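You operate a simulated robot arm through the tools that you are given. There is no shell and no other tool.

You are at the controls of a simulated robot arm. One attempt, no reset.

Task
Switch the scanner off, wipe the smear off the white plate, switch on and test it with the white block.
Fine: Use the teal pad; one scan only; put pad and block back. Set down upright: teal pad. What is to be rubbed or washed off counts as gone when no trace of it is left.
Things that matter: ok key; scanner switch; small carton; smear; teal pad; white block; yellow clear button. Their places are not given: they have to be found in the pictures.

It is judged by the outcome, as a careful person would: the job done as asked, and still so three seconds after it is handed in. It fails if anything else is knocked over, pushed out of place, dropped, spilled or broken.

Robot
A 6-joint arm with a two-finger gripper, fixed in place. Base frame: the origin is at the foot of the arm, x ahead of it, y to its left, z up; the work surface is at about z = 0.8. Readings come in m, degrees, newtons and seconds.
Its first joint turns from -166.0 to 166.0 degrees. Payload 2.45 kg.
The TCP is the grasp point between the finger pads, 0.02 m short of the fingertips. In the tool frame z runs along the fingers and y along their closing line. Largest opening 0.14 m; the body of the gripper starts 0.168 m behind the TCP.
Orientation is told as [roll, pitch, yaw] about the base's x, y, z axes, in that order, counted from this pose: with the fingers straight down and closing along the base's y, the tool's x points along the base's -x, its y along +y and its z along -z.

Tools
- The arm moves only by the tool servo_tool. Its argument "deltas" is a list of rows, each an object (a shift or turn left out is 0, a gripper value left out holds the last) with "travel": the shift along the tool's x, y, z in m, a list of three; "rot": the turn, a rotation vector about the tool's x, y, z in degrees, a list of three; "fingers": the finger opening in m, from 0 to 0.14. In form: [{"travel": [dx, dy, dz], "rot": [wx, wy, wz], "fingers": fingers}, ...]. A call has 1 to 20 rows; each row shifts and turns the commanded pose from where the row before left it, along the tool's axes as they then stand. Each row takes 0.2 s and may step no farther than 0.05 m and 8.6 degrees from the row before; otherwise, or with a gripper value out of range, the whole call is refused. A pose out of reach is approached as far as the arm can. The call stops where the force on the tool passes 40 N (or 10 N more than at its start, if that is more) or the arm is blocked; 0.2 s more then pass. The fingers move at their own pace (about 0.045 m/s each) and stop on an object; they squeeze with about 23 N. The grip force told is the motor's: it shows also when the fingers shut on nothing. Time passes only in rows, and 0.2 s behind the last, so rows that do not move let the fingers close. The reply holds the time, the measured pose of the TCP, the force on the tool along the base axes, the opening and the grip force, in the units named above and with some noise, with the torque about the TCP (base axes, N m) and any sound that the robot's microphone picked up.
- Cameras (640 x 400 px; columns grow to the right, rows downward): "scene" is fixed at [0.3982, 0.4982, 1.572]; the picture's right is [-0.56, -0.83, 0.00], its down [-0.52, 0.35, -0.78] and it looks along [0.64, -0.44, -0.63] (base axes); focal length 322 px, centre (320, 200). "wrist" rides on the gripper at [0.078, 0.011, -0.209] in the tool frame; the picture's right is [-0.14, 0.99, 0.00], its down [-0.92, -0.13, -0.37] and it looks along [-0.36, -0.05, 0.93] (tool axes); focal length 280 px, centre (320, 200).
- camera(camera): a new picture of that camera. It takes no simulated time.
- probe_pixels(camera, pixels): for up to 12 pixels [column, row] of the newest picture of that camera ("zoom" is the newest enlarged one), the place [x, y, z] in the base frame of the surface seen there, good to about 0.003 m. It takes no simulated time.
- inspect(camera, box): a new picture of the part [left, top, right, bottom] of that camera's present view, enlarged. It takes no simulated time.
- close_job(): hands the job in; it is judged then, once.

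Unless the task says otherwise, let go and move clear before handing in.

The tools are called after ">>>" as name(argument=value, ...) on one line, values as JSON. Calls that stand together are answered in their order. servo_tool: Moves the arm, as the interface text tells. Its arguments: {"type":"object","properties":{"deltas":{"type":"array","items":{"type":"object","properties":{"travel":{"type":"array","items":{"type":"number"}},"rot":{"type":"array","items":{"type":"number"}},"fingers":{"type":"number"}}}}},"required":["deltas"]} The other tools are called the same way: camera (camera) takes a picture; probe_pixels (camera, pixels) gives the place of the surface under pixels of a picture; inspect (camera, box) takes an enlarged picture of a part of a camera's view; close_job () hands the job in.

At the start:

```text
clock: 0.0
tcp_pos: [0.7734, 0.1993, 1.2662]
orientation: [0.0, 0.0, 0.0]
contact_force: [-0.2, 0.4, 0.7]
torque: [0.0, -0.04, 0.0]
grip_width: 0.1401
grip_force: 0.0
```

scene: 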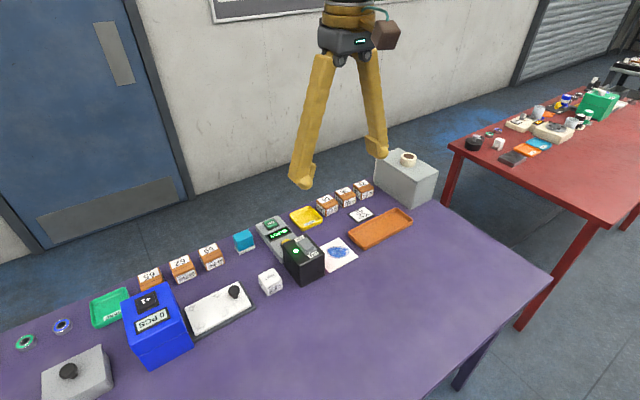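
wrist: 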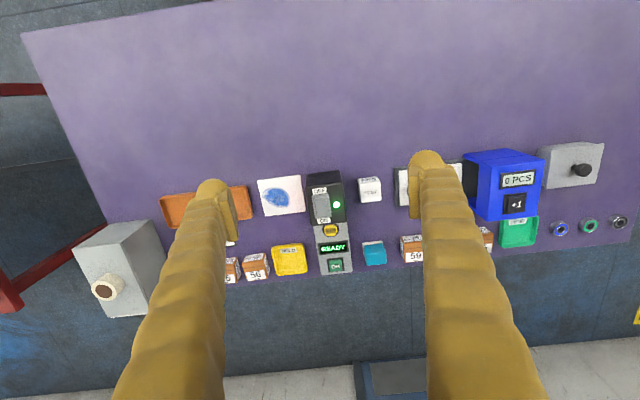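

The scene shows a black scanner around (300,260), white plate with blue smear at (338,253), white block at (270,281), teal pad at (243,240). I will enlarge these areas before moving.

>>> inspect(camera="scene", box=[220, 180, 420, 310])

>>> inspect(camera="wrist", box=[220, 160, 420, 285])

```text
3.08 times, centred on (320, 245) of scene
```

zoom: 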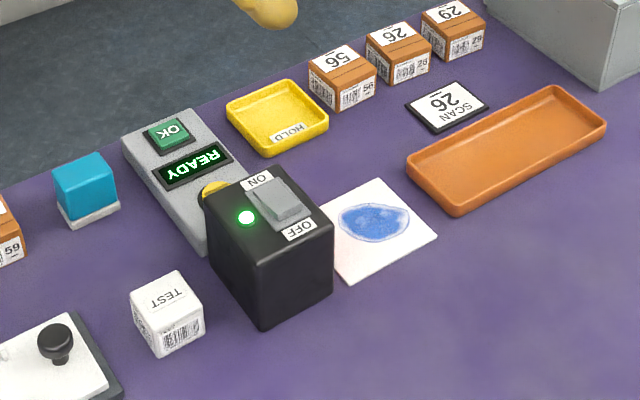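

```text
3.20 times, centred on (320, 222) of wrist
```

zoom: 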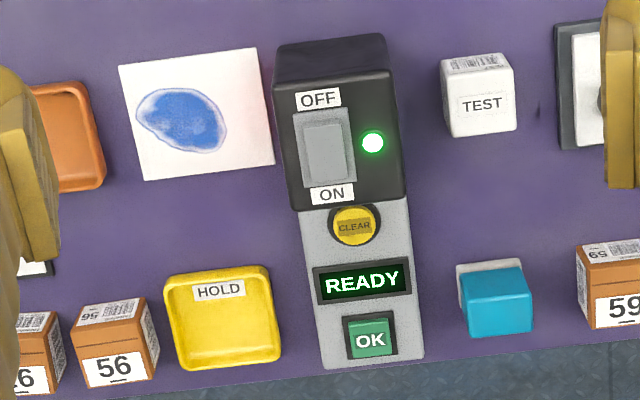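

The zoom shows the rocker switch with ON/OFF labels, the green LED, the OK key, the clear button and the plate. I will measure positions of these surfaces.

>>> probe_pixels(camera="zoom", pixels=[[325, 130], [327, 175], [318, 98], [333, 196], [372, 143], [120, 65], [258, 50], [274, 163], [146, 180], [355, 226], [370, 340], [360, 282]])

>>> inspect(camera="scene", box=[220, 220, 360, 310])

```text
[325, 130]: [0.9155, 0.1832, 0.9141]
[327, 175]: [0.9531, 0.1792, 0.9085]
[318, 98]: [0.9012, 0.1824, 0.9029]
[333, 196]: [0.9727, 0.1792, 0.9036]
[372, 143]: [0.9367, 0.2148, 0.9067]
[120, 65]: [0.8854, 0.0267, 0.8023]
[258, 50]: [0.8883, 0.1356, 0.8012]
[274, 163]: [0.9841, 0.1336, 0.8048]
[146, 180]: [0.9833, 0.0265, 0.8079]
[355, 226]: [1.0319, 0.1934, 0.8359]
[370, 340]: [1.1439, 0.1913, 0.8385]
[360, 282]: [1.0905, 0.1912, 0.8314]
```

```text
4.44 times, centred on (290, 265) of scene
```

zoom: 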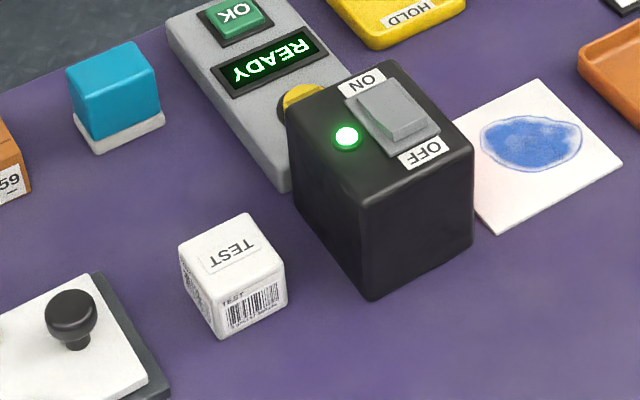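

The OFF end of the rocker (x≈0.915, z≈0.914) stands higher, so the switch is now ON. Next I measure the teal pad, white block and scanner edges in this zoomed picture.

>>> probe_pixels(camera="zoom", pixels=[[68, 77], [138, 46], [157, 60], [95, 95], [98, 150], [163, 118], [180, 248], [246, 216], [284, 260], [220, 285], [220, 335], [230, 250]])

>>> camera(camera="wrist")

```text
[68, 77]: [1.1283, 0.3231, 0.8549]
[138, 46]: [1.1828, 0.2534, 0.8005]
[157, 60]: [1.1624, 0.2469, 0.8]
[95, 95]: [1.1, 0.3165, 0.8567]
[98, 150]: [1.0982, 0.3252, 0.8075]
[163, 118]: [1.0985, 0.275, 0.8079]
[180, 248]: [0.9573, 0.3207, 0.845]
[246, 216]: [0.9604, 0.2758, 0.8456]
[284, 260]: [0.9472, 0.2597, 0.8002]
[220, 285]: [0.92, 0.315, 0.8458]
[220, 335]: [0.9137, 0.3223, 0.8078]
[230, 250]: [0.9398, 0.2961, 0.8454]
```

```text
taken
```

wrist: 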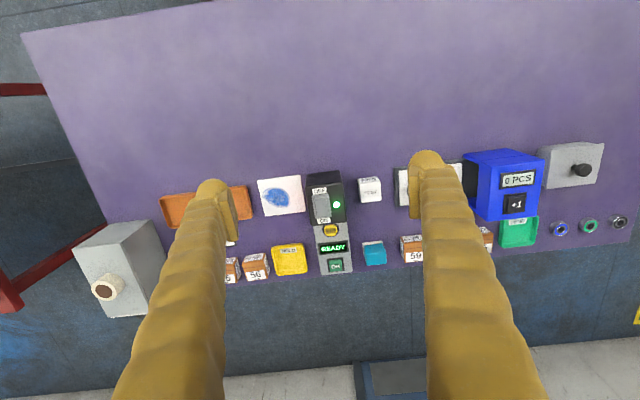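

The teal pad sits at about (1.11, 0.30) with its white face down, and the block at about (0.94, 0.295). I'll move above the OFF end of the rocker, closing the fingers on the way.

>>> servo_tool(deltas=[{"travel": [-0.017, -0.002, 0.027], "fingers": 0.0}, {"travel": [-0.017, -0.002, 0.027]}, {"travel": [-0.017, -0.002, 0.027]}, {"travel": [-0.017, -0.002, 0.027]}, {"travel": [-0.017, -0.002, 0.027]}, {"travel": [-0.017, -0.002, 0.027]}, {"travel": [-0.017, -0.002, 0.027]}, {"travel": [-0.017, -0.002, 0.027]}])

>>> camera(camera="wrist")

>>> camera(camera="scene")

```text
clock: 1.8
tcp_pos: [0.9088, 0.1843, 1.0516]
orientation: [0.0, 0.1, 0.1]
contact_force: [-0.2, 0.6, 0.2]
torque: [0.03, 0.01, 0.05]
grip_width: 0.0
grip_force: 16.8
```

```text
taken
```

wrist: 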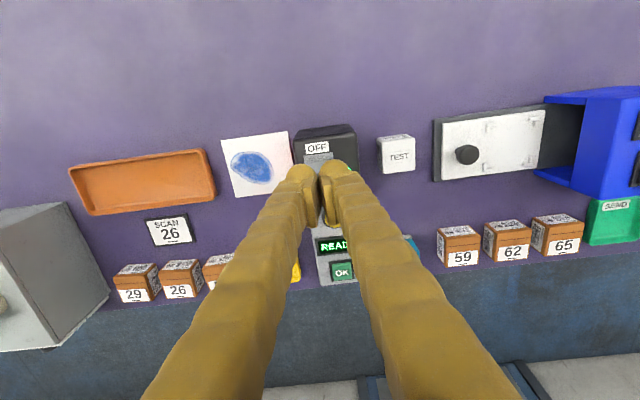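

```text
taken
```

scene: 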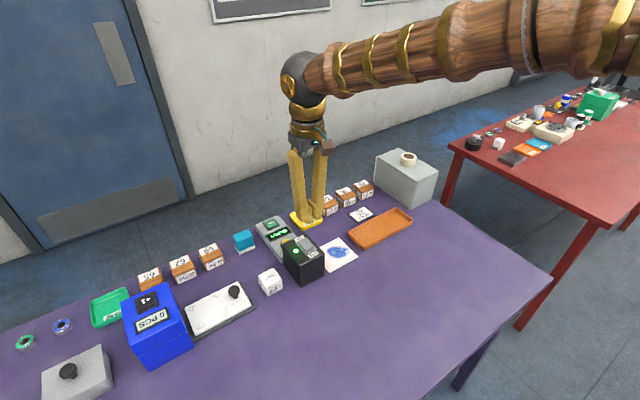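

The closed fingers hover above the switch at (315,175) in the wrist picture. I'll look closer to find the extents of the rocker and the box.

>>> inspect(camera="wrist", box=[220, 115, 380, 215])

```text
4.00 times, centred on (300, 165) of wrist
```

zoom: 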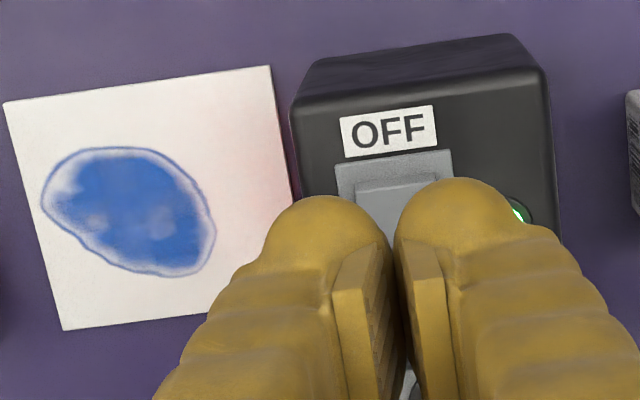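

>>> probe_pixels(camera="zoom", pixels=[[338, 165], [450, 152], [360, 190], [435, 180], [400, 170], [300, 100], [535, 72], [290, 110], [42, 195], [130, 148], [212, 235], [165, 270]])

```text
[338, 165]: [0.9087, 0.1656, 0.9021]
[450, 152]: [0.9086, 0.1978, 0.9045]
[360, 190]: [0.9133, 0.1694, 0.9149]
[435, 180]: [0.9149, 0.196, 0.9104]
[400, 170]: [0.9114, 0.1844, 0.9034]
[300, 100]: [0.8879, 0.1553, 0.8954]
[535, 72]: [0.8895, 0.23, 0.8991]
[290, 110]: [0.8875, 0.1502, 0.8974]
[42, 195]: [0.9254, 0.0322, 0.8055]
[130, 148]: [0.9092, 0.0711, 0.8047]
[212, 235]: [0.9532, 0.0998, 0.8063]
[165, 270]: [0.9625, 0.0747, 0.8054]
```

The rocker spans x≈0.913–0.957, y≈0.169–0.196, and the smear spans x≈0.909–0.963, y≈0.032–0.100. I'll lower onto the OFF end (x≈0.914), first quickly and then in small steps.

>>> servo_tool(deltas=[{"travel": [-0.004, -0.002, 0.035]}, {"travel": [0, 0, 0.035]}, {"travel": [0, 0, 0.03]}, {"travel": [0, 0, 0.006]}, {"travel": [0, 0, 0.004]}, {"travel": [0, 0, 0.003]}, {"travel": [0, 0, 0.003]}])

>>> inspect(camera="scene", box=[220, 180, 420, 310])

```text
clock: 3.4
tcp_pos: [0.9129, 0.1819, 0.9331]
orientation: [0.0, 0.0, 0.0]
contact_force: [-0.3, 1.2, -1.1]
torque: [0.02, -0.02, 0.0]
grip_width: 0.0
grip_force: 23.2
```

```text
3.08 times, centred on (320, 245) of scene
```

zoom: 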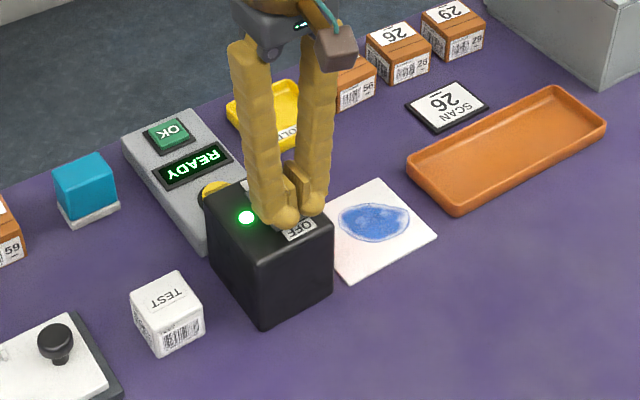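

The LED at (246,217) is still green and no real contact has been felt at TCP z 0.933. I'll keep going down in small steps.

>>> servo_tool(deltas=[{"travel": [0, 0, 0.002]}, {"travel": [0, 0, 0.002]}, {"travel": [0, 0, 0.002]}])

>>> inspect(camera="scene", box=[220, 180, 420, 310])

```text
clock: 4.2
tcp_pos: [0.9124, 0.1827, 0.9286]
orientation: [0.1, 0.0, -0.1]
contact_force: [-5.6, -1.3, 21.1]
torque: [-0.03, -0.15, 0.0]
grip_width: 0.0057
grip_force: 29.6
heard: click
```

```text
3.08 times, centred on (320, 245) of scene
```

zoom: 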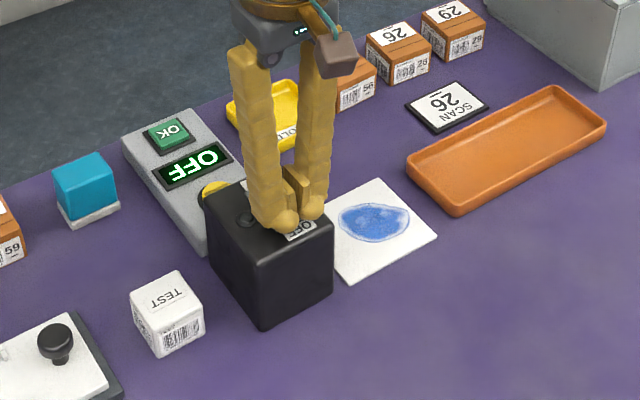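

A click was heard, the display at (192,165) reads OFF and the LED is dark. I'll retract straight up, then tilt the tool outward so it can reach the pad, which lies beyond the vertical reach.

>>> servo_tool(deltas=[{"travel": [0, 0, -0.01]}, {"travel": [0, 0, -0.045]}, {"travel": [0, 0, -0.045]}, {"travel": [0, 0, -0.045]}, {"travel": [0, 0, -0.045]}, {"travel": [0, 0, -0.045], "rot": [0, -8, 0]}, {"rot": [0, -8, 0], "fingers": 0.09}, {"rot": [0, -8, 0]}, {"rot": [0, -8, 0]}, {"rot": [0, -8, 0]}])

>>> camera(camera="wrist")

>>> camera(camera="scene")

```text
clock: 6.4
tcp_pos: [0.9128, 0.1838, 1.1626]
orientation: [-0.1, -40.1, 0.0]
contact_force: [-0.2, 0.6, -0.2]
torque: [-0.02, 0.01, -0.01]
grip_width: 0.0878
grip_force: 0.0
```

```text
taken
```

wrist: 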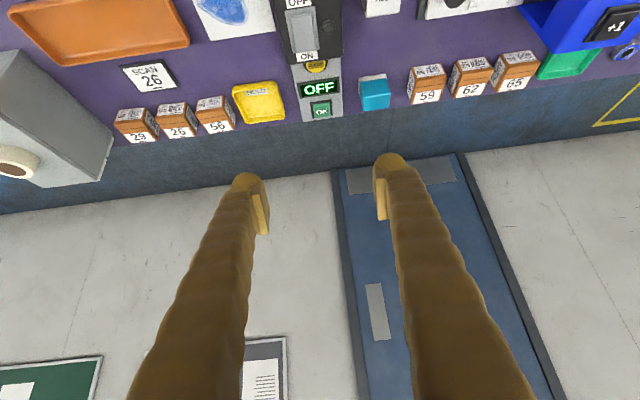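

```text
taken
```

scene: 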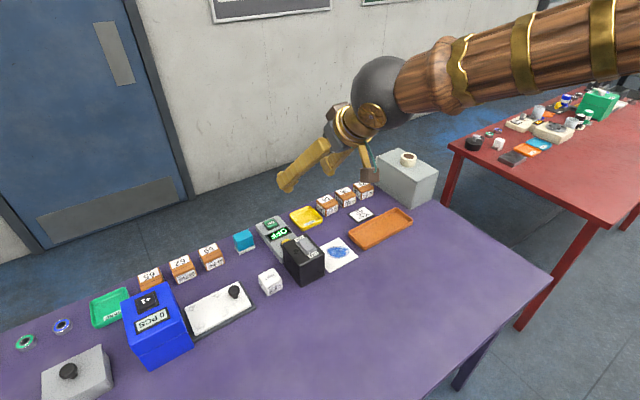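

The tool is tilted 40° and the pad shows at (375,92) in the wrist picture. I'll enlarge that region to measure the pad's extents and its neighbours.

>>> inspect(camera="wrist", box=[290, 50, 450, 150])

```text
4.00 times, centred on (370, 100) of wrist
```

zoom: 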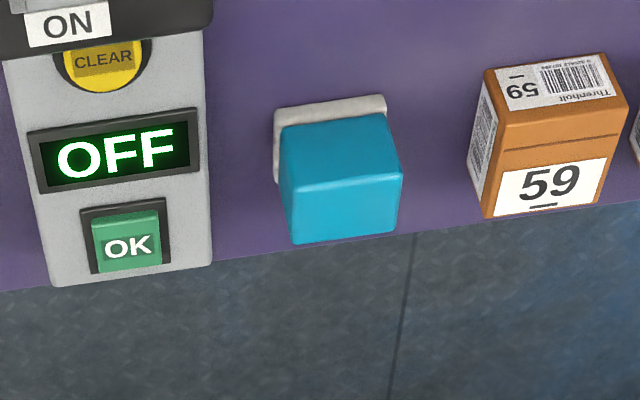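

>>> probe_pixels(camera="zoom", pixels=[[283, 130], [385, 117], [294, 187], [400, 175], [345, 150], [278, 110], [384, 98], [290, 235], [395, 230], [210, 200], [488, 100], [485, 205]])

```text
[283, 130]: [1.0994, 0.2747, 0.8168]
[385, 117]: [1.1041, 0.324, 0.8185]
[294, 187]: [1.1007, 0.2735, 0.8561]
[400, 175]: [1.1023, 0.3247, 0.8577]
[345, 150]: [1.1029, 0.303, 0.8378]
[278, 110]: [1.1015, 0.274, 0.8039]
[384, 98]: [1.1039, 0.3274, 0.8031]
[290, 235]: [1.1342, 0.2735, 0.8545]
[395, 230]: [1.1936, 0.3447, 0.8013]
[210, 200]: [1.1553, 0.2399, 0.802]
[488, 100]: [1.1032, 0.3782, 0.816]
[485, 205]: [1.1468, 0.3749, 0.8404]
```

The pad body spans y≈0.274–0.325, x≈1.101–1.136, z up to 0.857; the console ends at y≈0.24 and carton 59 begins at y≈0.375. I'll narrow the fingers to 0.07 and move to a point above the pad.

>>> servo_tool(deltas=[{"travel": [-0.00254, 0.0145, 0.0368], "fingers": 0.072}, {"travel": [-0.00254, 0.0145, 0.0368]}, {"travel": [-0.00254, 0.0145, 0.0368]}, {"travel": [-0.00254, 0.0145, 0.0368]}, {"travel": [-0.00254, 0.0145, 0.0368]}, {"travel": [-0.00254, 0.0145, 0.0368]}, {"travel": [-0.00254, 0.0145, 0.0368]}, {"travel": [-0.00254, 0.0145, 0.0368]}, {"travel": [0, 0, 0]}])

>>> camera(camera="wrist")

>>> camera(camera="scene")

```text
clock: 8.4
tcp_pos: [1.1167, 0.2965, 0.9491]
orientation: [0.0, -40.0, 0.0]
contact_force: [0.1, 0.7, -1.1]
torque: [0.01, -0.02, 0.01]
grip_width: 0.072
grip_force: 0.0
```

```text
taken
```

wrist: 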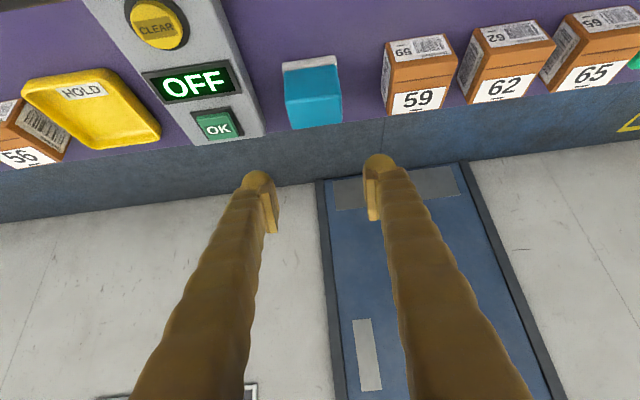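

```text
taken
```

scene: 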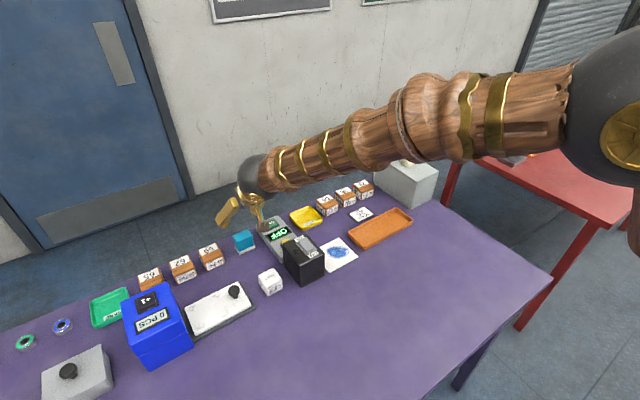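

The arm reached (1.117, 0.297, 0.949) at 40° tilt; the pad is at (313,95) in the wrist view. I'll measure it more finely from this nearer view.

>>> inspect(camera="wrist", box=[240, 40, 400, 140])

```text
4.00 times, centred on (320, 90) of wrist
```

zoom: 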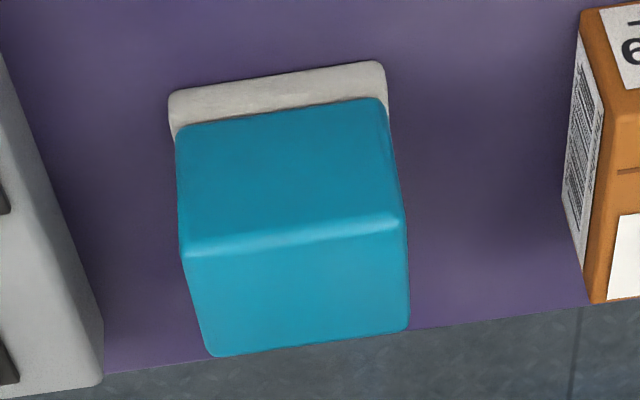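

>>> probe_pixels(camera="zoom", pixels=[[180, 135], [383, 108], [190, 245], [398, 215], [216, 345], [402, 322], [290, 290], [180, 105], [378, 75], [290, 180], [385, 125], [95, 350]])

```text
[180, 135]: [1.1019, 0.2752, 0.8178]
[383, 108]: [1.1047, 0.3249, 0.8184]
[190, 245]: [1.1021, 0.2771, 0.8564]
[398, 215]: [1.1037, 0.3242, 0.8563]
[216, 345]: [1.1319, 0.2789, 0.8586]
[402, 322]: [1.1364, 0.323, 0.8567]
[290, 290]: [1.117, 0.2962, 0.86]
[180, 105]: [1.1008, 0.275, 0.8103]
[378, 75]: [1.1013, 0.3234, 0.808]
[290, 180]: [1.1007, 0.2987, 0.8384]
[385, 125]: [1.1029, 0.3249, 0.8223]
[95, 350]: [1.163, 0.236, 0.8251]
```

The pad's centre is about (1.119, 0.300) with the teal part from z≈0.817 to 0.858. I'll descend vertically over it with the fingers straddling it, then check before closing.

>>> servo_tool(deltas=[{"travel": [-0.0018, 0.0035, 0.0015], "fingers": 0.072}, {"travel": [0.0138, 0, 0.0164]}, {"travel": [0.0138, 0, 0.0164]}, {"travel": [0.0138, 0, 0.0164]}, {"travel": [0.0138, 0, 0.0164]}, {"travel": [0.0138, 0, 0.0164]}, {"travel": [0, 0, 0]}])

>>> camera(camera="wrist")

>>> inspect(camera="scene", box=[180, 170, 340, 290])

```text
clock: 10.0
tcp_pos: [1.1195, 0.3035, 0.8436]
orientation: [0.0, -40.1, -0.1]
contact_force: [-0.5, 1.1, -0.1]
torque: [0.0, 0.02, -0.02]
grip_width: 0.072
grip_force: 0.0
```

```text
taken
```

wrist: 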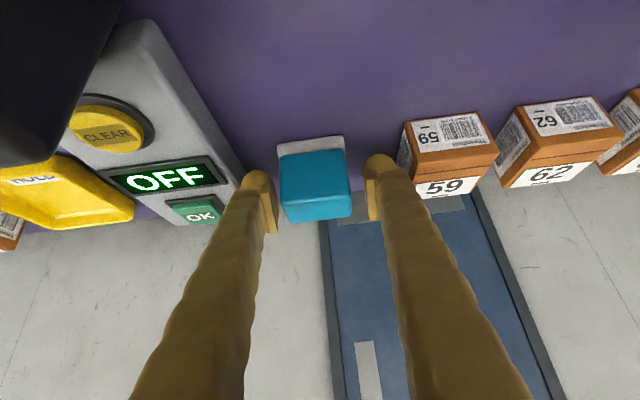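

```text
3.33 times, centred on (260, 230) of scene
```

zoom: 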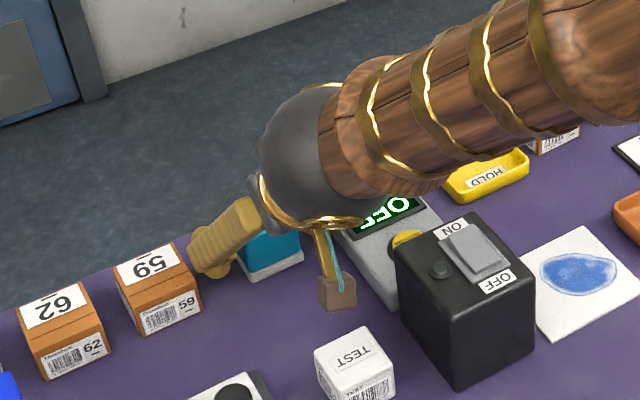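

The pad lies between the fingers at (315,190), slightly nearer the left finger. I'll shift 3 mm toward −y and close.

>>> servo_tool(deltas=[{"travel": [0, -0.003, 0], "fingers": 0.072}, {"fingers": 0.06}, {"fingers": 0.05}, {"fingers": 0.04}, {"fingers": 0.035}, {"fingers": 0.03}])

>>> camera(camera="wrist")

```text
clock: 11.4
tcp_pos: [1.1187, 0.2995, 0.843]
orientation: [0.0, -40.0, 0.0]
contact_force: [-0.2, 0.1, 0.5]
torque: [0.03, 0.04, 0.02]
grip_width: 0.0532
grip_force: 22.7
```

```text
taken
```

wrist: 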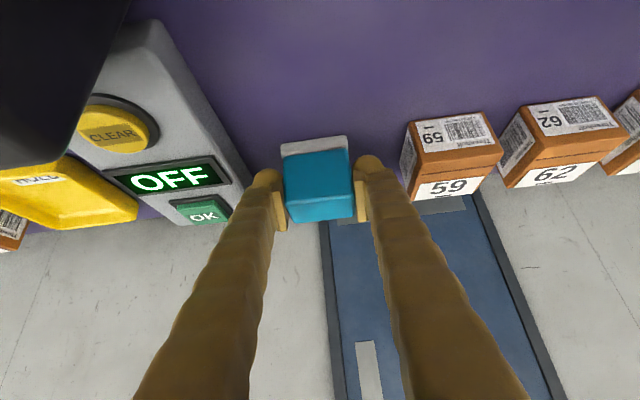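

The fingers hold the pad at 0.053 m opening with 22.7 N. I'll lift it straight up by 0.15 m and look.

>>> servo_tool(deltas=[{"travel": [-0.0064, 0, -0.0077]}, {"travel": [-0.0129, 0, -0.0153]}, {"travel": [-0.0193, 0, -0.023]}, {"travel": [-0.0193, 0, -0.023]}, {"travel": [-0.0193, 0, -0.023]}, {"travel": [-0.0193, 0, -0.023]}])

>>> camera(camera="wrist")

>>> inspect(camera="scene", box=[180, 140, 380, 290])

```text
clock: 12.8
tcp_pos: [1.1187, 0.2992, 0.9924]
orientation: [-0.2, -39.9, 0.1]
contact_force: [-0.1, -0.9, 0.6]
torque: [-0.03, -0.03, 0.03]
grip_width: 0.03
grip_force: 0.2
```

```text
taken
```

wrist: 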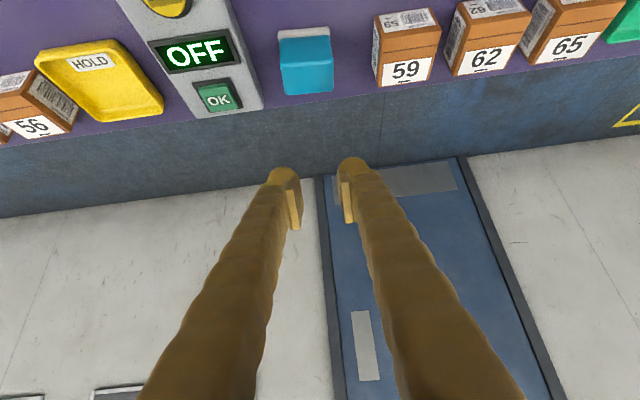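

```text
2.67 times, centred on (280, 215) of scene
```

zoom: 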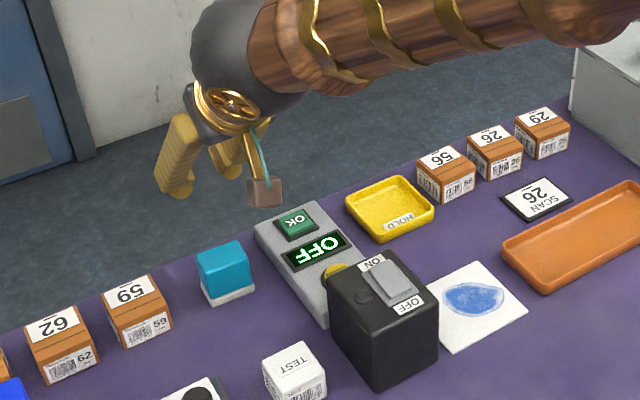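

The pad stayed on the table at (225,272) in the zoom and the fingers closed to 0.03, so the grip slipped — likely the tips caught only the rim of the wider white base (0.053 m). I'll re-measure the pad before trying a higher grip on the teal part.

>>> inspect(camera="wrist", box=[230, 10, 390, 110])

```text
4.00 times, centred on (310, 60) of wrist
```

zoom: 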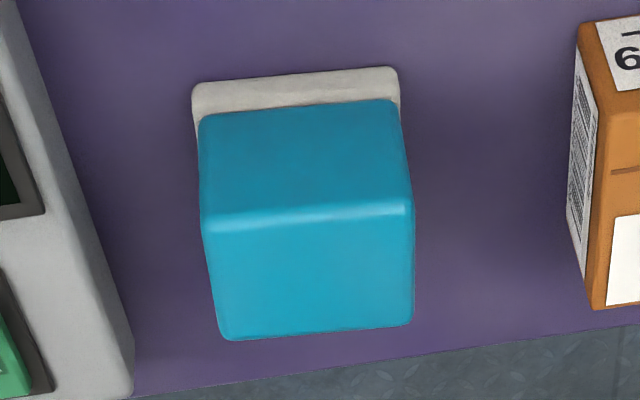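

>>> probe_pixels(camera="zoom", pixels=[[202, 122], [398, 108], [208, 212], [405, 200], [230, 332], [408, 318], [310, 280], [196, 95], [396, 75], [300, 160], [300, 95], [310, 330]])

```text
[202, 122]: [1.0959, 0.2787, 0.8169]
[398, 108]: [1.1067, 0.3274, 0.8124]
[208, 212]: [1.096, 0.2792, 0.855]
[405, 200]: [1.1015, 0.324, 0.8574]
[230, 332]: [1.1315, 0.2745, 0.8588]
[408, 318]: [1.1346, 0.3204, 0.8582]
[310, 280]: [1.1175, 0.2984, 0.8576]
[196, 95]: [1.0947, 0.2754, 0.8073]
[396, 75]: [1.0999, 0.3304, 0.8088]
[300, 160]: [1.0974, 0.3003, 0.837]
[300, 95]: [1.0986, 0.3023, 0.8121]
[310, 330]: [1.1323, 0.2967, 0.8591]
```

The pad is still upright, now turned by about 6° and centred near (1.115, 0.2995). I'll come down again with the TCP at z≈0.852 so the tips hold only the teal part, and close on it.

>>> servo_tool(deltas=[{"fingers": 0.074}, {"fingers": 0.074}, {"fingers": 0.074}, {"travel": [0.0185, 0, 0.0212]}, {"travel": [0.0185, 0, 0.0212]}, {"travel": [0.0185, 0, 0.0212]}, {"travel": [0.0185, 0, 0.0212]}, {"travel": [0.0185, 0, 0.0212]}, {"travel": [0, 0, 0]}])

>>> camera(camera="wrist")

```text
clock: 14.8
tcp_pos: [1.1153, 0.3007, 0.8529]
orientation: [0.0, -40.0, -0.1]
contact_force: [-0.5, 0.0, 0.0]
torque: [-0.03, 0.02, 0.03]
grip_width: 0.0741
grip_force: 0.0
```

```text
taken
```

wrist: 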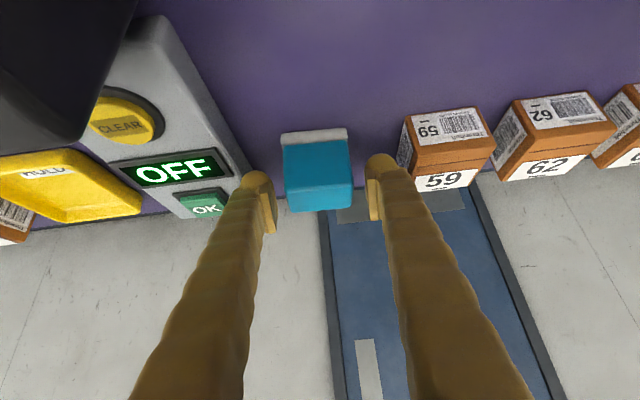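

The pad is centred between the fingers at (318,172). I'll close fully on it and lift only a little to test the grip.

>>> servo_tool(deltas=[{"fingers": 0.06}, {"fingers": 0.045}, {"fingers": 0.02}, {"fingers": 0.0}, {"fingers": 0.0}, {"fingers": 0.0}])

>>> inspect(camera="wrist", box=[230, 110, 410, 250])

```text
clock: 16.2
tcp_pos: [1.1158, 0.2999, 0.8531]
orientation: [0.0, -40.0, 0.0]
contact_force: [-0.1, -0.6, -0.8]
torque: [0.02, -0.02, -0.02]
grip_width: 0.0522
grip_force: 22.6
```

```text
2.86 times, centred on (320, 180) of wrist
```

zoom: 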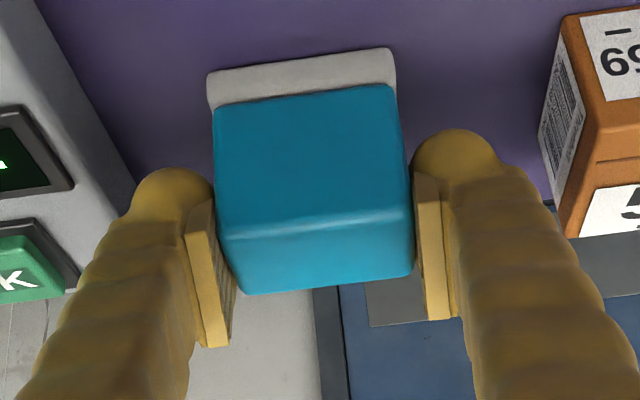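

The fingers now rest on the teal sides at 0.052 m opening with 22.6 N. I'll lift gently by about 2 cm and check that the pad comes along.

>>> servo_tool(deltas=[{"travel": [-0.0019, 0, -0.0023]}, {"travel": [-0.0026, 0, -0.0031]}, {"travel": [-0.0039, 0, -0.0046]}, {"travel": [-0.0045, 0, -0.0054]}])

>>> inspect(camera="wrist", box=[230, 110, 410, 250])

```text
clock: 17.2
tcp_pos: [1.1168, 0.2994, 0.8718]
orientation: [0.0, -40.0, 0.0]
contact_force: [-0.1, 0.4, -0.4]
torque: [-0.03, 0.01, 0.01]
grip_width: 0.0523
grip_force: 22.9
```

```text
2.86 times, centred on (320, 180) of wrist
```

zoom: 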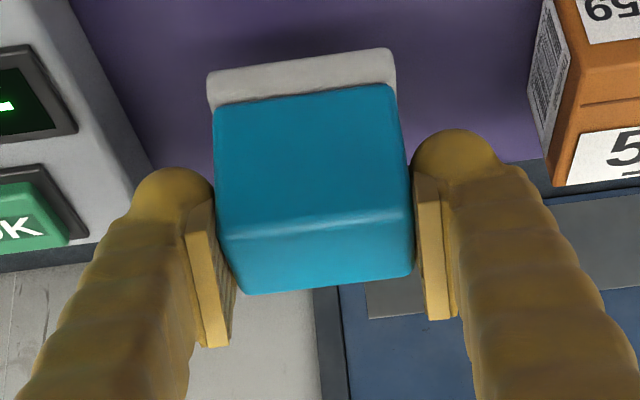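

The pad moved up with the fingers, white base attached, so the grip holds. I'll lift it higher and carry it over to above the plate.

>>> servo_tool(deltas=[{"travel": [-0.0129, 0, -0.0153]}, {"travel": [-0.0193, 0, -0.023]}, {"travel": [-0.0193, 0, -0.023]}, {"travel": [-0.0193, 0, -0.023]}, {"travel": [-0.0193, 0, -0.023]}, {"travel": [0.01743, -0.0291, -0.01463]}, {"travel": [0.01743, -0.0291, -0.01463]}, {"travel": [0.01743, -0.0291, -0.01463]}, {"travel": [0.01743, -0.0291, -0.01463]}, {"travel": [0.01743, -0.0291, -0.01463]}, {"travel": [0.01743, -0.0291, -0.01463]}, {"travel": [0.01743, -0.0291, -0.01463]}, {"travel": [0.01743, -0.0291, -0.01463]}, {"travel": [0, 0, 0]}])

>>> camera(camera="wrist")

>>> camera(camera="scene")

```text
clock: 20.2
tcp_pos: [0.9349, 0.0634, 1.0133]
orientation: [0.0, -40.0, -0.1]
contact_force: [0.7, 0.6, -0.4]
torque: [0.02, 0.01, 0.02]
grip_width: 0.0524
grip_force: 23.2
```

```text
taken
```

wrist: 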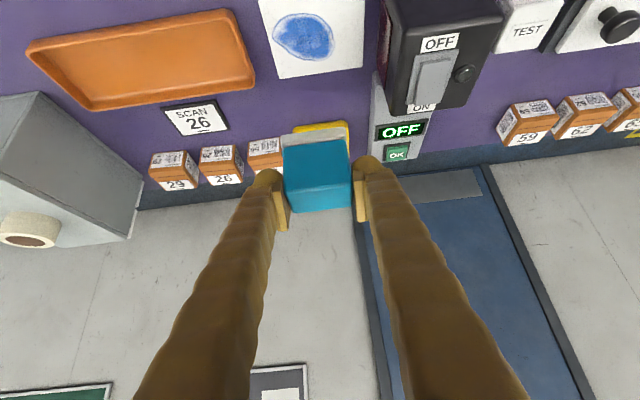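

```text
taken
```

scene: 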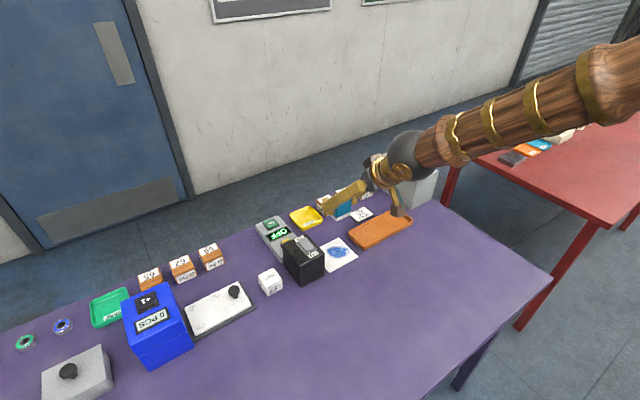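

The pad is held above the plate; in the wrist view the smear is at (303,37), the tray's corner at (250,80). I'll measure those edges and the tray height.

>>> inspect(camera="wrist", box=[200, 0, 400, 125])

```text
3.20 times, centred on (300, 62) of wrist
```

zoom: 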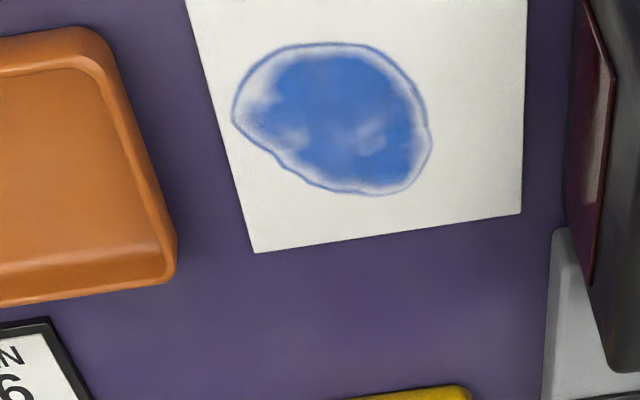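

>>> probe_pixels(camera="zoom", pixels=[[232, 110], [320, 42], [432, 140], [380, 193], [280, 160], [255, 252], [521, 213], [177, 235], [110, 60], [610, 80], [592, 280], [330, 120]])

```text
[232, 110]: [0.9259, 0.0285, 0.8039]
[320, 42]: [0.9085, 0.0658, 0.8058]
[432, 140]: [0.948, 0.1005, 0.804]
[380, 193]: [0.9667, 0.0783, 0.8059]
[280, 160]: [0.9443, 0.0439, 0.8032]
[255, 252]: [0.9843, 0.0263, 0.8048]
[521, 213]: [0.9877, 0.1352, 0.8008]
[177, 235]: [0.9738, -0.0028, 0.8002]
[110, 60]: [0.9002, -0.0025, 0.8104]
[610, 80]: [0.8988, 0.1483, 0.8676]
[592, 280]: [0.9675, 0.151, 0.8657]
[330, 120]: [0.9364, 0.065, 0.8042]
```

The smear spans x≈0.9085–0.967, y≈0.0285–0.1005 on the plate at z≈0.804; the scanner's red window is on the box face at y≈0.15. I'll descend to just above the plate near the smear's near edge and then step down to light contact.

>>> servo_tool(deltas=[{"travel": [0.02164, -0.0016, 0.0205]}, {"travel": [0.02164, -0.0016, 0.0205]}, {"travel": [0.02164, -0.0016, 0.0205]}, {"travel": [0.02164, -0.0016, 0.0205]}, {"travel": [0.02164, -0.0016, 0.0205]}, {"travel": [0.0013, 0, 0.0015]}, {"travel": [0.0013, 0, 0.0015]}, {"travel": [0, 0, 0]}])

>>> camera(camera="wrist")

>>> inspect(camera="scene", box=[260, 180, 420, 290])

```text
clock: 22.0
tcp_pos: [0.9181, 0.0585, 0.8595]
orientation: [0.0, -40.0, 0.0]
contact_force: [0.4, -0.2, -0.4]
torque: [-0.03, -0.01, -0.03]
grip_width: 0.0521
grip_force: 23.1
```

```text
taken
```

wrist: 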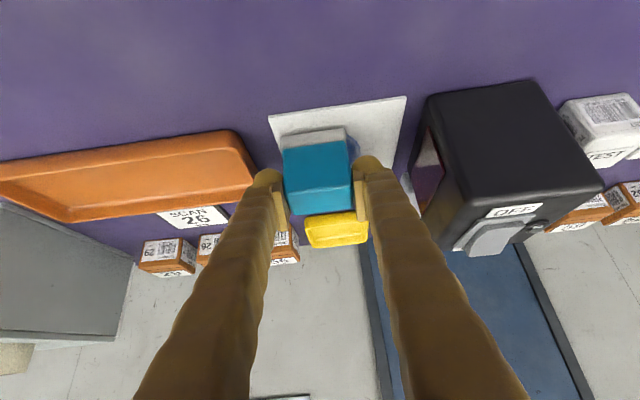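

```text
3.64 times, centred on (340, 235) of scene
```

zoom: 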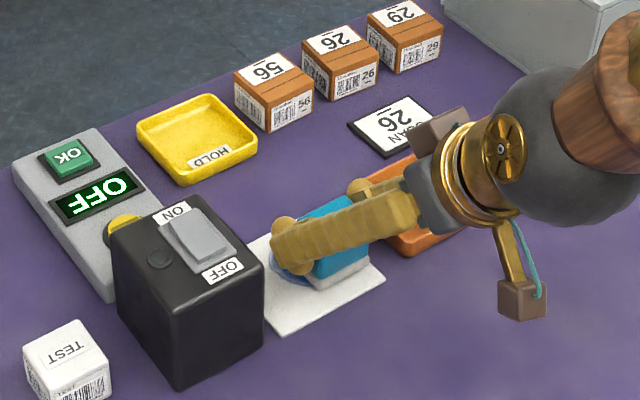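

The pad hovers just above the plate (no force yet at TCP z 0.8595). I'll step down 1 mm at a time until contact.

>>> servo_tool(deltas=[{"travel": [0.00064, 0, 0.00077]}, {"travel": [0.00064, 0, 0.00077]}, {"travel": [0, 0, 0]}])

```text
clock: 22.8
tcp_pos: [0.9186, 0.058, 0.8592]
orientation: [0.0, -40.0, 0.1]
contact_force: [0.7, 0.5, -1.2]
torque: [0.0, 0.0, 0.0]
grip_width: 0.052
grip_force: 23.2
```

>>> servo_tool(deltas=[{"travel": [0.00064, 0, 0.00077]}, {"travel": [0.00064, 0, 0.00077]}, {"travel": [0, 0, 0]}])

```text
clock: 23.6
tcp_pos: [0.9188, 0.0589, 0.8566]
orientation: [0.0, -40.1, -0.1]
contact_force: [-1.4, -0.1, -0.2]
torque: [0.02, 0.01, 0.03]
grip_width: 0.0527
grip_force: 22.7
```

Still no clear contact at 0.857. I continue down in 1 mm steps.

>>> servo_tool(deltas=[{"travel": [0.00064, 0, 0.00077]}, {"travel": [0, 0, 0]}, {"travel": [0.00064, 0, 0.00077]}, {"travel": [0, 0, 0]}])

>>> inspect(camera="scene", box=[300, 215, 380, 270])

```text
clock: 24.6
tcp_pos: [0.9183, 0.0579, 0.8555]
orientation: [0.0, -40.1, 0.0]
contact_force: [2.4, 1.0, 18.4]
torque: [0.16, 0.28, -0.03]
grip_width: 0.0523
grip_force: 22.8
```

```text
7.27 times, centred on (340, 242) of scene
```

zoom: 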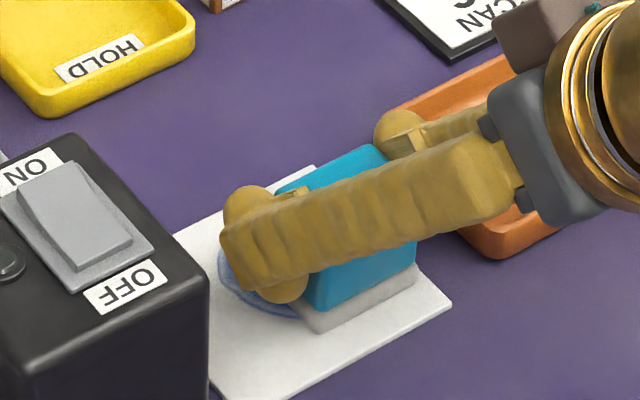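

Contact at 18.4 N vertical — a bit firm. I'll ease up by about 0.6 mm to lighten it before stroking.

>>> servo_tool(deltas=[{"travel": [-0.0004, 0, -0.00046]}, {"travel": [0, 0, 0]}])

```text
clock: 25.2
tcp_pos: [0.9189, 0.0575, 0.8571]
orientation: [0.0, -39.9, 0.0]
contact_force: [3.8, -1.0, 15.3]
torque: [0.02, 0.06, 0.0]
grip_width: 0.0527
grip_force: 23.2
```

Force is 15 N; I'll lighten by another 1 mm, then make a first short stroke toward +y and check the force and that the plate stays put.

>>> servo_tool(deltas=[{"travel": [-0.00064, 0, -0.00077]}, {"travel": [0, -0.004, 0]}, {"travel": [0, -0.004, 0]}, {"travel": [0, 0.005, 0]}, {"travel": [0, 0.005, 0]}, {"travel": [0, 0.005, 0]}])

>>> inspect(camera="scene", box=[280, 205, 380, 275])

>>> camera(camera="wrist")

```text
clock: 26.6
tcp_pos: [0.9193, 0.0658, 0.8566]
orientation: [0.0, -40.0, 0.0]
contact_force: [-0.1, 0.7, 0.1]
torque: [-0.02, 0.02, 0.0]
grip_width: 0.0523
grip_force: 23.2
```

```text
5.71 times, centred on (330, 240) of scene
```

zoom: 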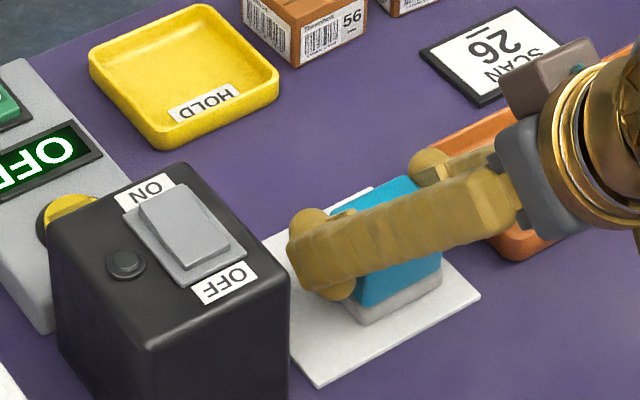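

```text
taken
```

wrist: 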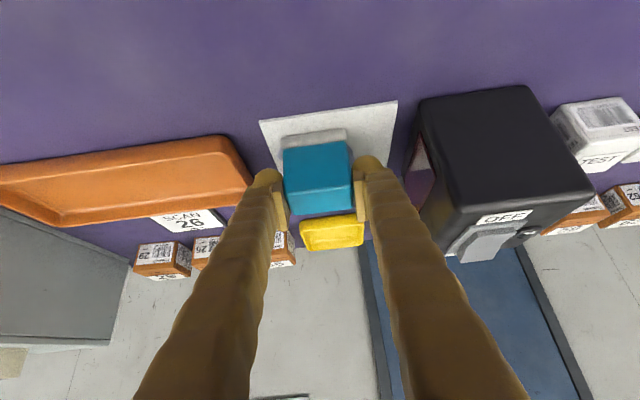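

Contact was lost (force about 0), while the visible part of the smear already looks reduced. I'll press back about 1 mm and make a raster of strokes over the smear area.

>>> servo_tool(deltas=[{"travel": [0.00064, 0, 0.00077]}, {"travel": [0, 0, 0]}, {"travel": [0, 0.005, 0]}])

```text
clock: 27.4
tcp_pos: [0.9183, 0.0706, 0.8566]
orientation: [0.0, -39.9, 0.0]
contact_force: [-0.6, 0.3, -0.9]
torque: [0.02, -0.02, 0.02]
grip_width: 0.0524
grip_force: 23.0
```

>>> servo_tool(deltas=[{"travel": [0.00045, 0, 0.00054]}, {"travel": [0, 0, 0]}, {"travel": [0, 0.004, 0]}])

```text
clock: 28.2
tcp_pos: [0.9187, 0.0743, 0.8554]
orientation: [-0.1, -40.0, 0.0]
contact_force: [1.0, -2.5, 5.1]
torque: [-0.06, 0.08, 0.04]
grip_width: 0.0524
grip_force: 22.9
```

Light contact of about 5 N is back. I'll run the raster now: along +y, back along −y, step in x, and repeat.

>>> servo_tool(deltas=[{"travel": [0.0002, 0.005, 0.00024]}, {"travel": [0, 0.005, 0]}, {"travel": [0, -0.006, 0]}, {"travel": [0, -0.006, 0]}, {"travel": [0, -0.006, 0]}, {"travel": [0, -0.006, 0]}, {"travel": [0, -0.006, 0]}, {"travel": [0, -0.006, 0]}])

>>> inspect(camera="scene", box=[280, 205, 380, 275])

```text
clock: 30.0
tcp_pos: [0.9202, 0.0483, 0.855]
orientation: [0.1, -40.0, 0.0]
contact_force: [1.3, 5.0, 18.4]
torque: [0.09, 0.35, -0.1]
grip_width: 0.0524
grip_force: 22.8
```

```text
5.71 times, centred on (330, 240) of scene
```

zoom: 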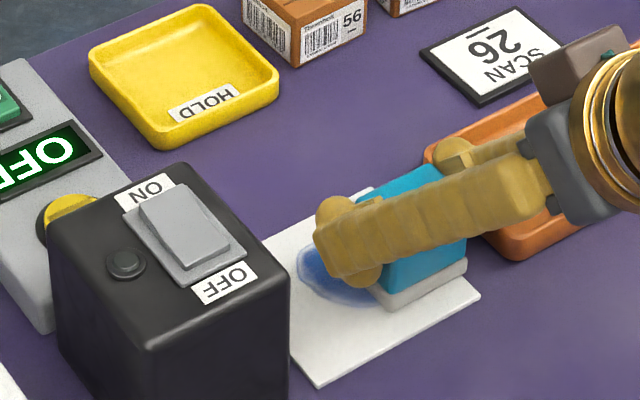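

The plate has not moved and the smear at (320,270) looks paler where I've stroked; force is now 18 N at this end. I'll step along x and stroke back toward +y, then return.

>>> servo_tool(deltas=[{"travel": [-0.0046, 0, 0.00386]}, {"travel": [-0.0046, 0, 0.00386]}, {"travel": [-0.0046, 0, 0.00386]}, {"travel": [0, 0.006, 0]}, {"travel": [0, 0.006, 0]}, {"travel": [0.00013, 0.006, 0.00015]}, {"travel": [0.00013, 0.006, 0.00015]}, {"travel": [0.00013, 0.006, 0.00015]}, {"travel": [0.00013, 0.006, 0.00015]}, {"travel": [0, 0.003, 0]}])

>>> inspect(camera="scene", box=[280, 205, 380, 275])

```text
clock: 32.2
tcp_pos: [0.9366, 0.0879, 0.8545]
orientation: [0.1, -40.1, 0.1]
contact_force: [0.6, -7.8, 22.2]
torque: [-0.13, 0.18, 0.09]
grip_width: 0.0525
grip_force: 22.8
```

```text
5.71 times, centred on (330, 240) of scene
```

zoom: 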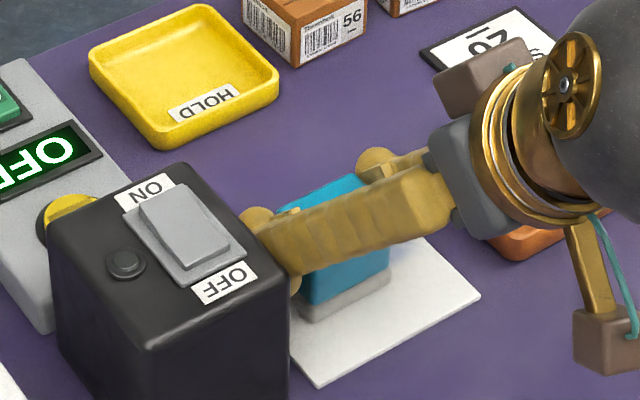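

Plate still in place; force is 22 N so I ease up slightly. Next I step in x again and stroke back toward −y.

>>> servo_tool(deltas=[{"travel": [-0.0004, 0, -0.00046]}, {"travel": [-0.0046, 0, 0.00386]}, {"travel": [-0.0046, 0, 0.00386]}, {"travel": [-0.0046, 0, 0.00386]}, {"travel": [0, -0.006, 0]}, {"travel": [0, -0.006, 0]}, {"travel": [0, -0.006, 0]}, {"travel": [0, -0.006, 0]}, {"travel": [0, -0.006, 0]}, {"travel": [0, -0.006, 0]}, {"travel": [0, -0.004, 0]}])

>>> inspect(camera="scene", box=[280, 205, 380, 275])

```text
clock: 34.6
tcp_pos: [0.9544, 0.046, 0.8531]
orientation: [0.0, -39.9, 0.0]
contact_force: [0.0, -0.9, 2.3]
torque: [0.0, 0.03, -0.02]
grip_width: 0.0521
grip_force: 22.7
```

```text
5.71 times, centred on (330, 240) of scene
```

zoom: 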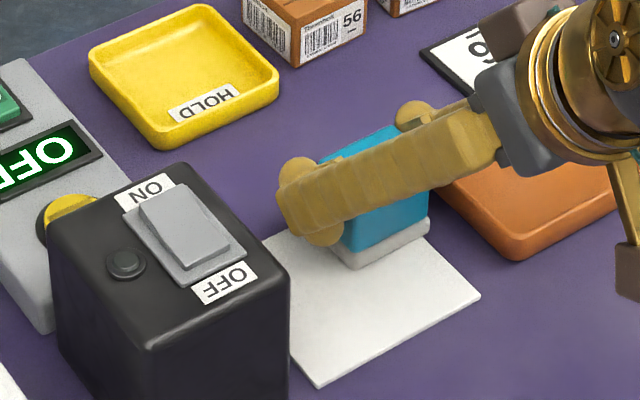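

The exposed plate now looks clean; force here is only 2 N, so I'll press a bit more and stroke this strip once more toward +y before lifting to look.

>>> servo_tool(deltas=[{"travel": [0.0006, 0, 0.0007]}, {"travel": [0, 0, 0]}, {"travel": [0, 0.006, 0]}, {"travel": [0, 0.006, 0]}, {"travel": [0, 0.006, 0]}, {"travel": [0, 0.006, 0]}, {"travel": [0, 0.006, 0]}, {"travel": [0, 0.006, 0]}, {"travel": [0, 0.004, 0]}])

```text
clock: 36.6
tcp_pos: [0.9529, 0.0865, 0.8535]
orientation: [0.0, -40.1, 0.1]
contact_force: [-1.1, -5.1, 16.3]
torque: [-0.02, 0.17, 0.03]
grip_width: 0.0527
grip_force: 22.5
```

Force is about 16 N with 5 N drag, fine. I'll make a second pass backward over the middle and near strips too.

>>> servo_tool(deltas=[{"travel": [0.0046, 0, -0.00386]}, {"travel": [0.0046, 0, -0.00386]}, {"travel": [0.0046, 0, -0.00386]}, {"travel": [0, -0.006, 0]}, {"travel": [0, -0.006, 0]}, {"travel": [0, -0.006, 0]}, {"travel": [0, -0.006, 0]}, {"travel": [0, -0.006, 0]}, {"travel": [0, -0.006, 0]}, {"travel": [0, -0.004, 0]}])

>>> inspect(camera="scene", box=[280, 205, 380, 275])

```text
clock: 38.8
tcp_pos: [0.9369, 0.0478, 0.8534]
orientation: [0.0, -40.1, 0.0]
contact_force: [0.5, 3.2, 13.7]
torque: [0.07, 0.11, -0.04]
grip_width: 0.0524
grip_force: 23.0
```

```text
5.71 times, centred on (330, 240) of scene
```

zoom: 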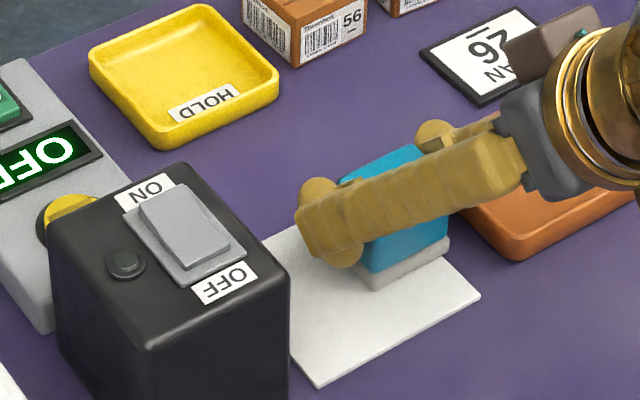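

The plate looks clean around the pad. I'll lift the pad clear and inspect the whole plate.

>>> servo_tool(deltas=[{"travel": [-0.0064, 0, -0.0077]}, {"travel": [-0.0193, 0, -0.023]}, {"travel": [-0.0193, 0, -0.023]}, {"travel": [-0.0193, 0, -0.023]}, {"travel": [-0.0193, 0, -0.023]}, {"travel": [-0.0193, 0, -0.023]}])

>>> inspect(camera="wrist", box=[200, 0, 400, 125])

>>> inspect(camera="scene", box=[290, 220, 390, 290])

```text
clock: 40.2
tcp_pos: [0.9431, 0.029, 1.0226]
orientation: [-15.8, -39.6, 18.7]
contact_force: [-0.4, 1.8, -0.7]
torque: [-0.19, -0.19, -0.12]
grip_width: 0.0523
grip_force: 23.1
```

```text
3.20 times, centred on (300, 62) of wrist
```

zoom: 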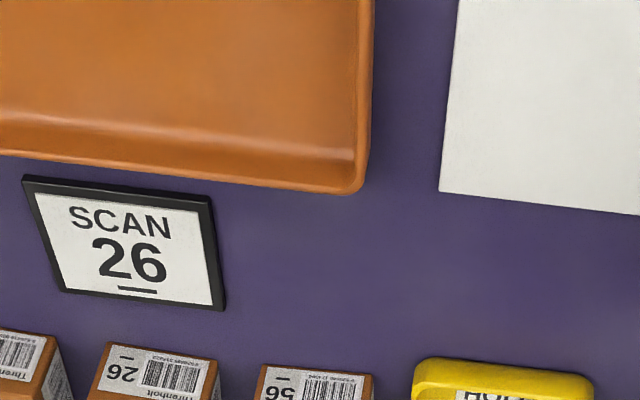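

```text
5.71 times, centred on (340, 255) of scene
```

zoom: 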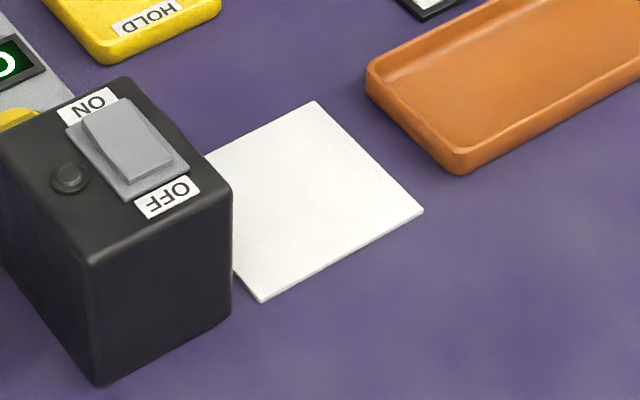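

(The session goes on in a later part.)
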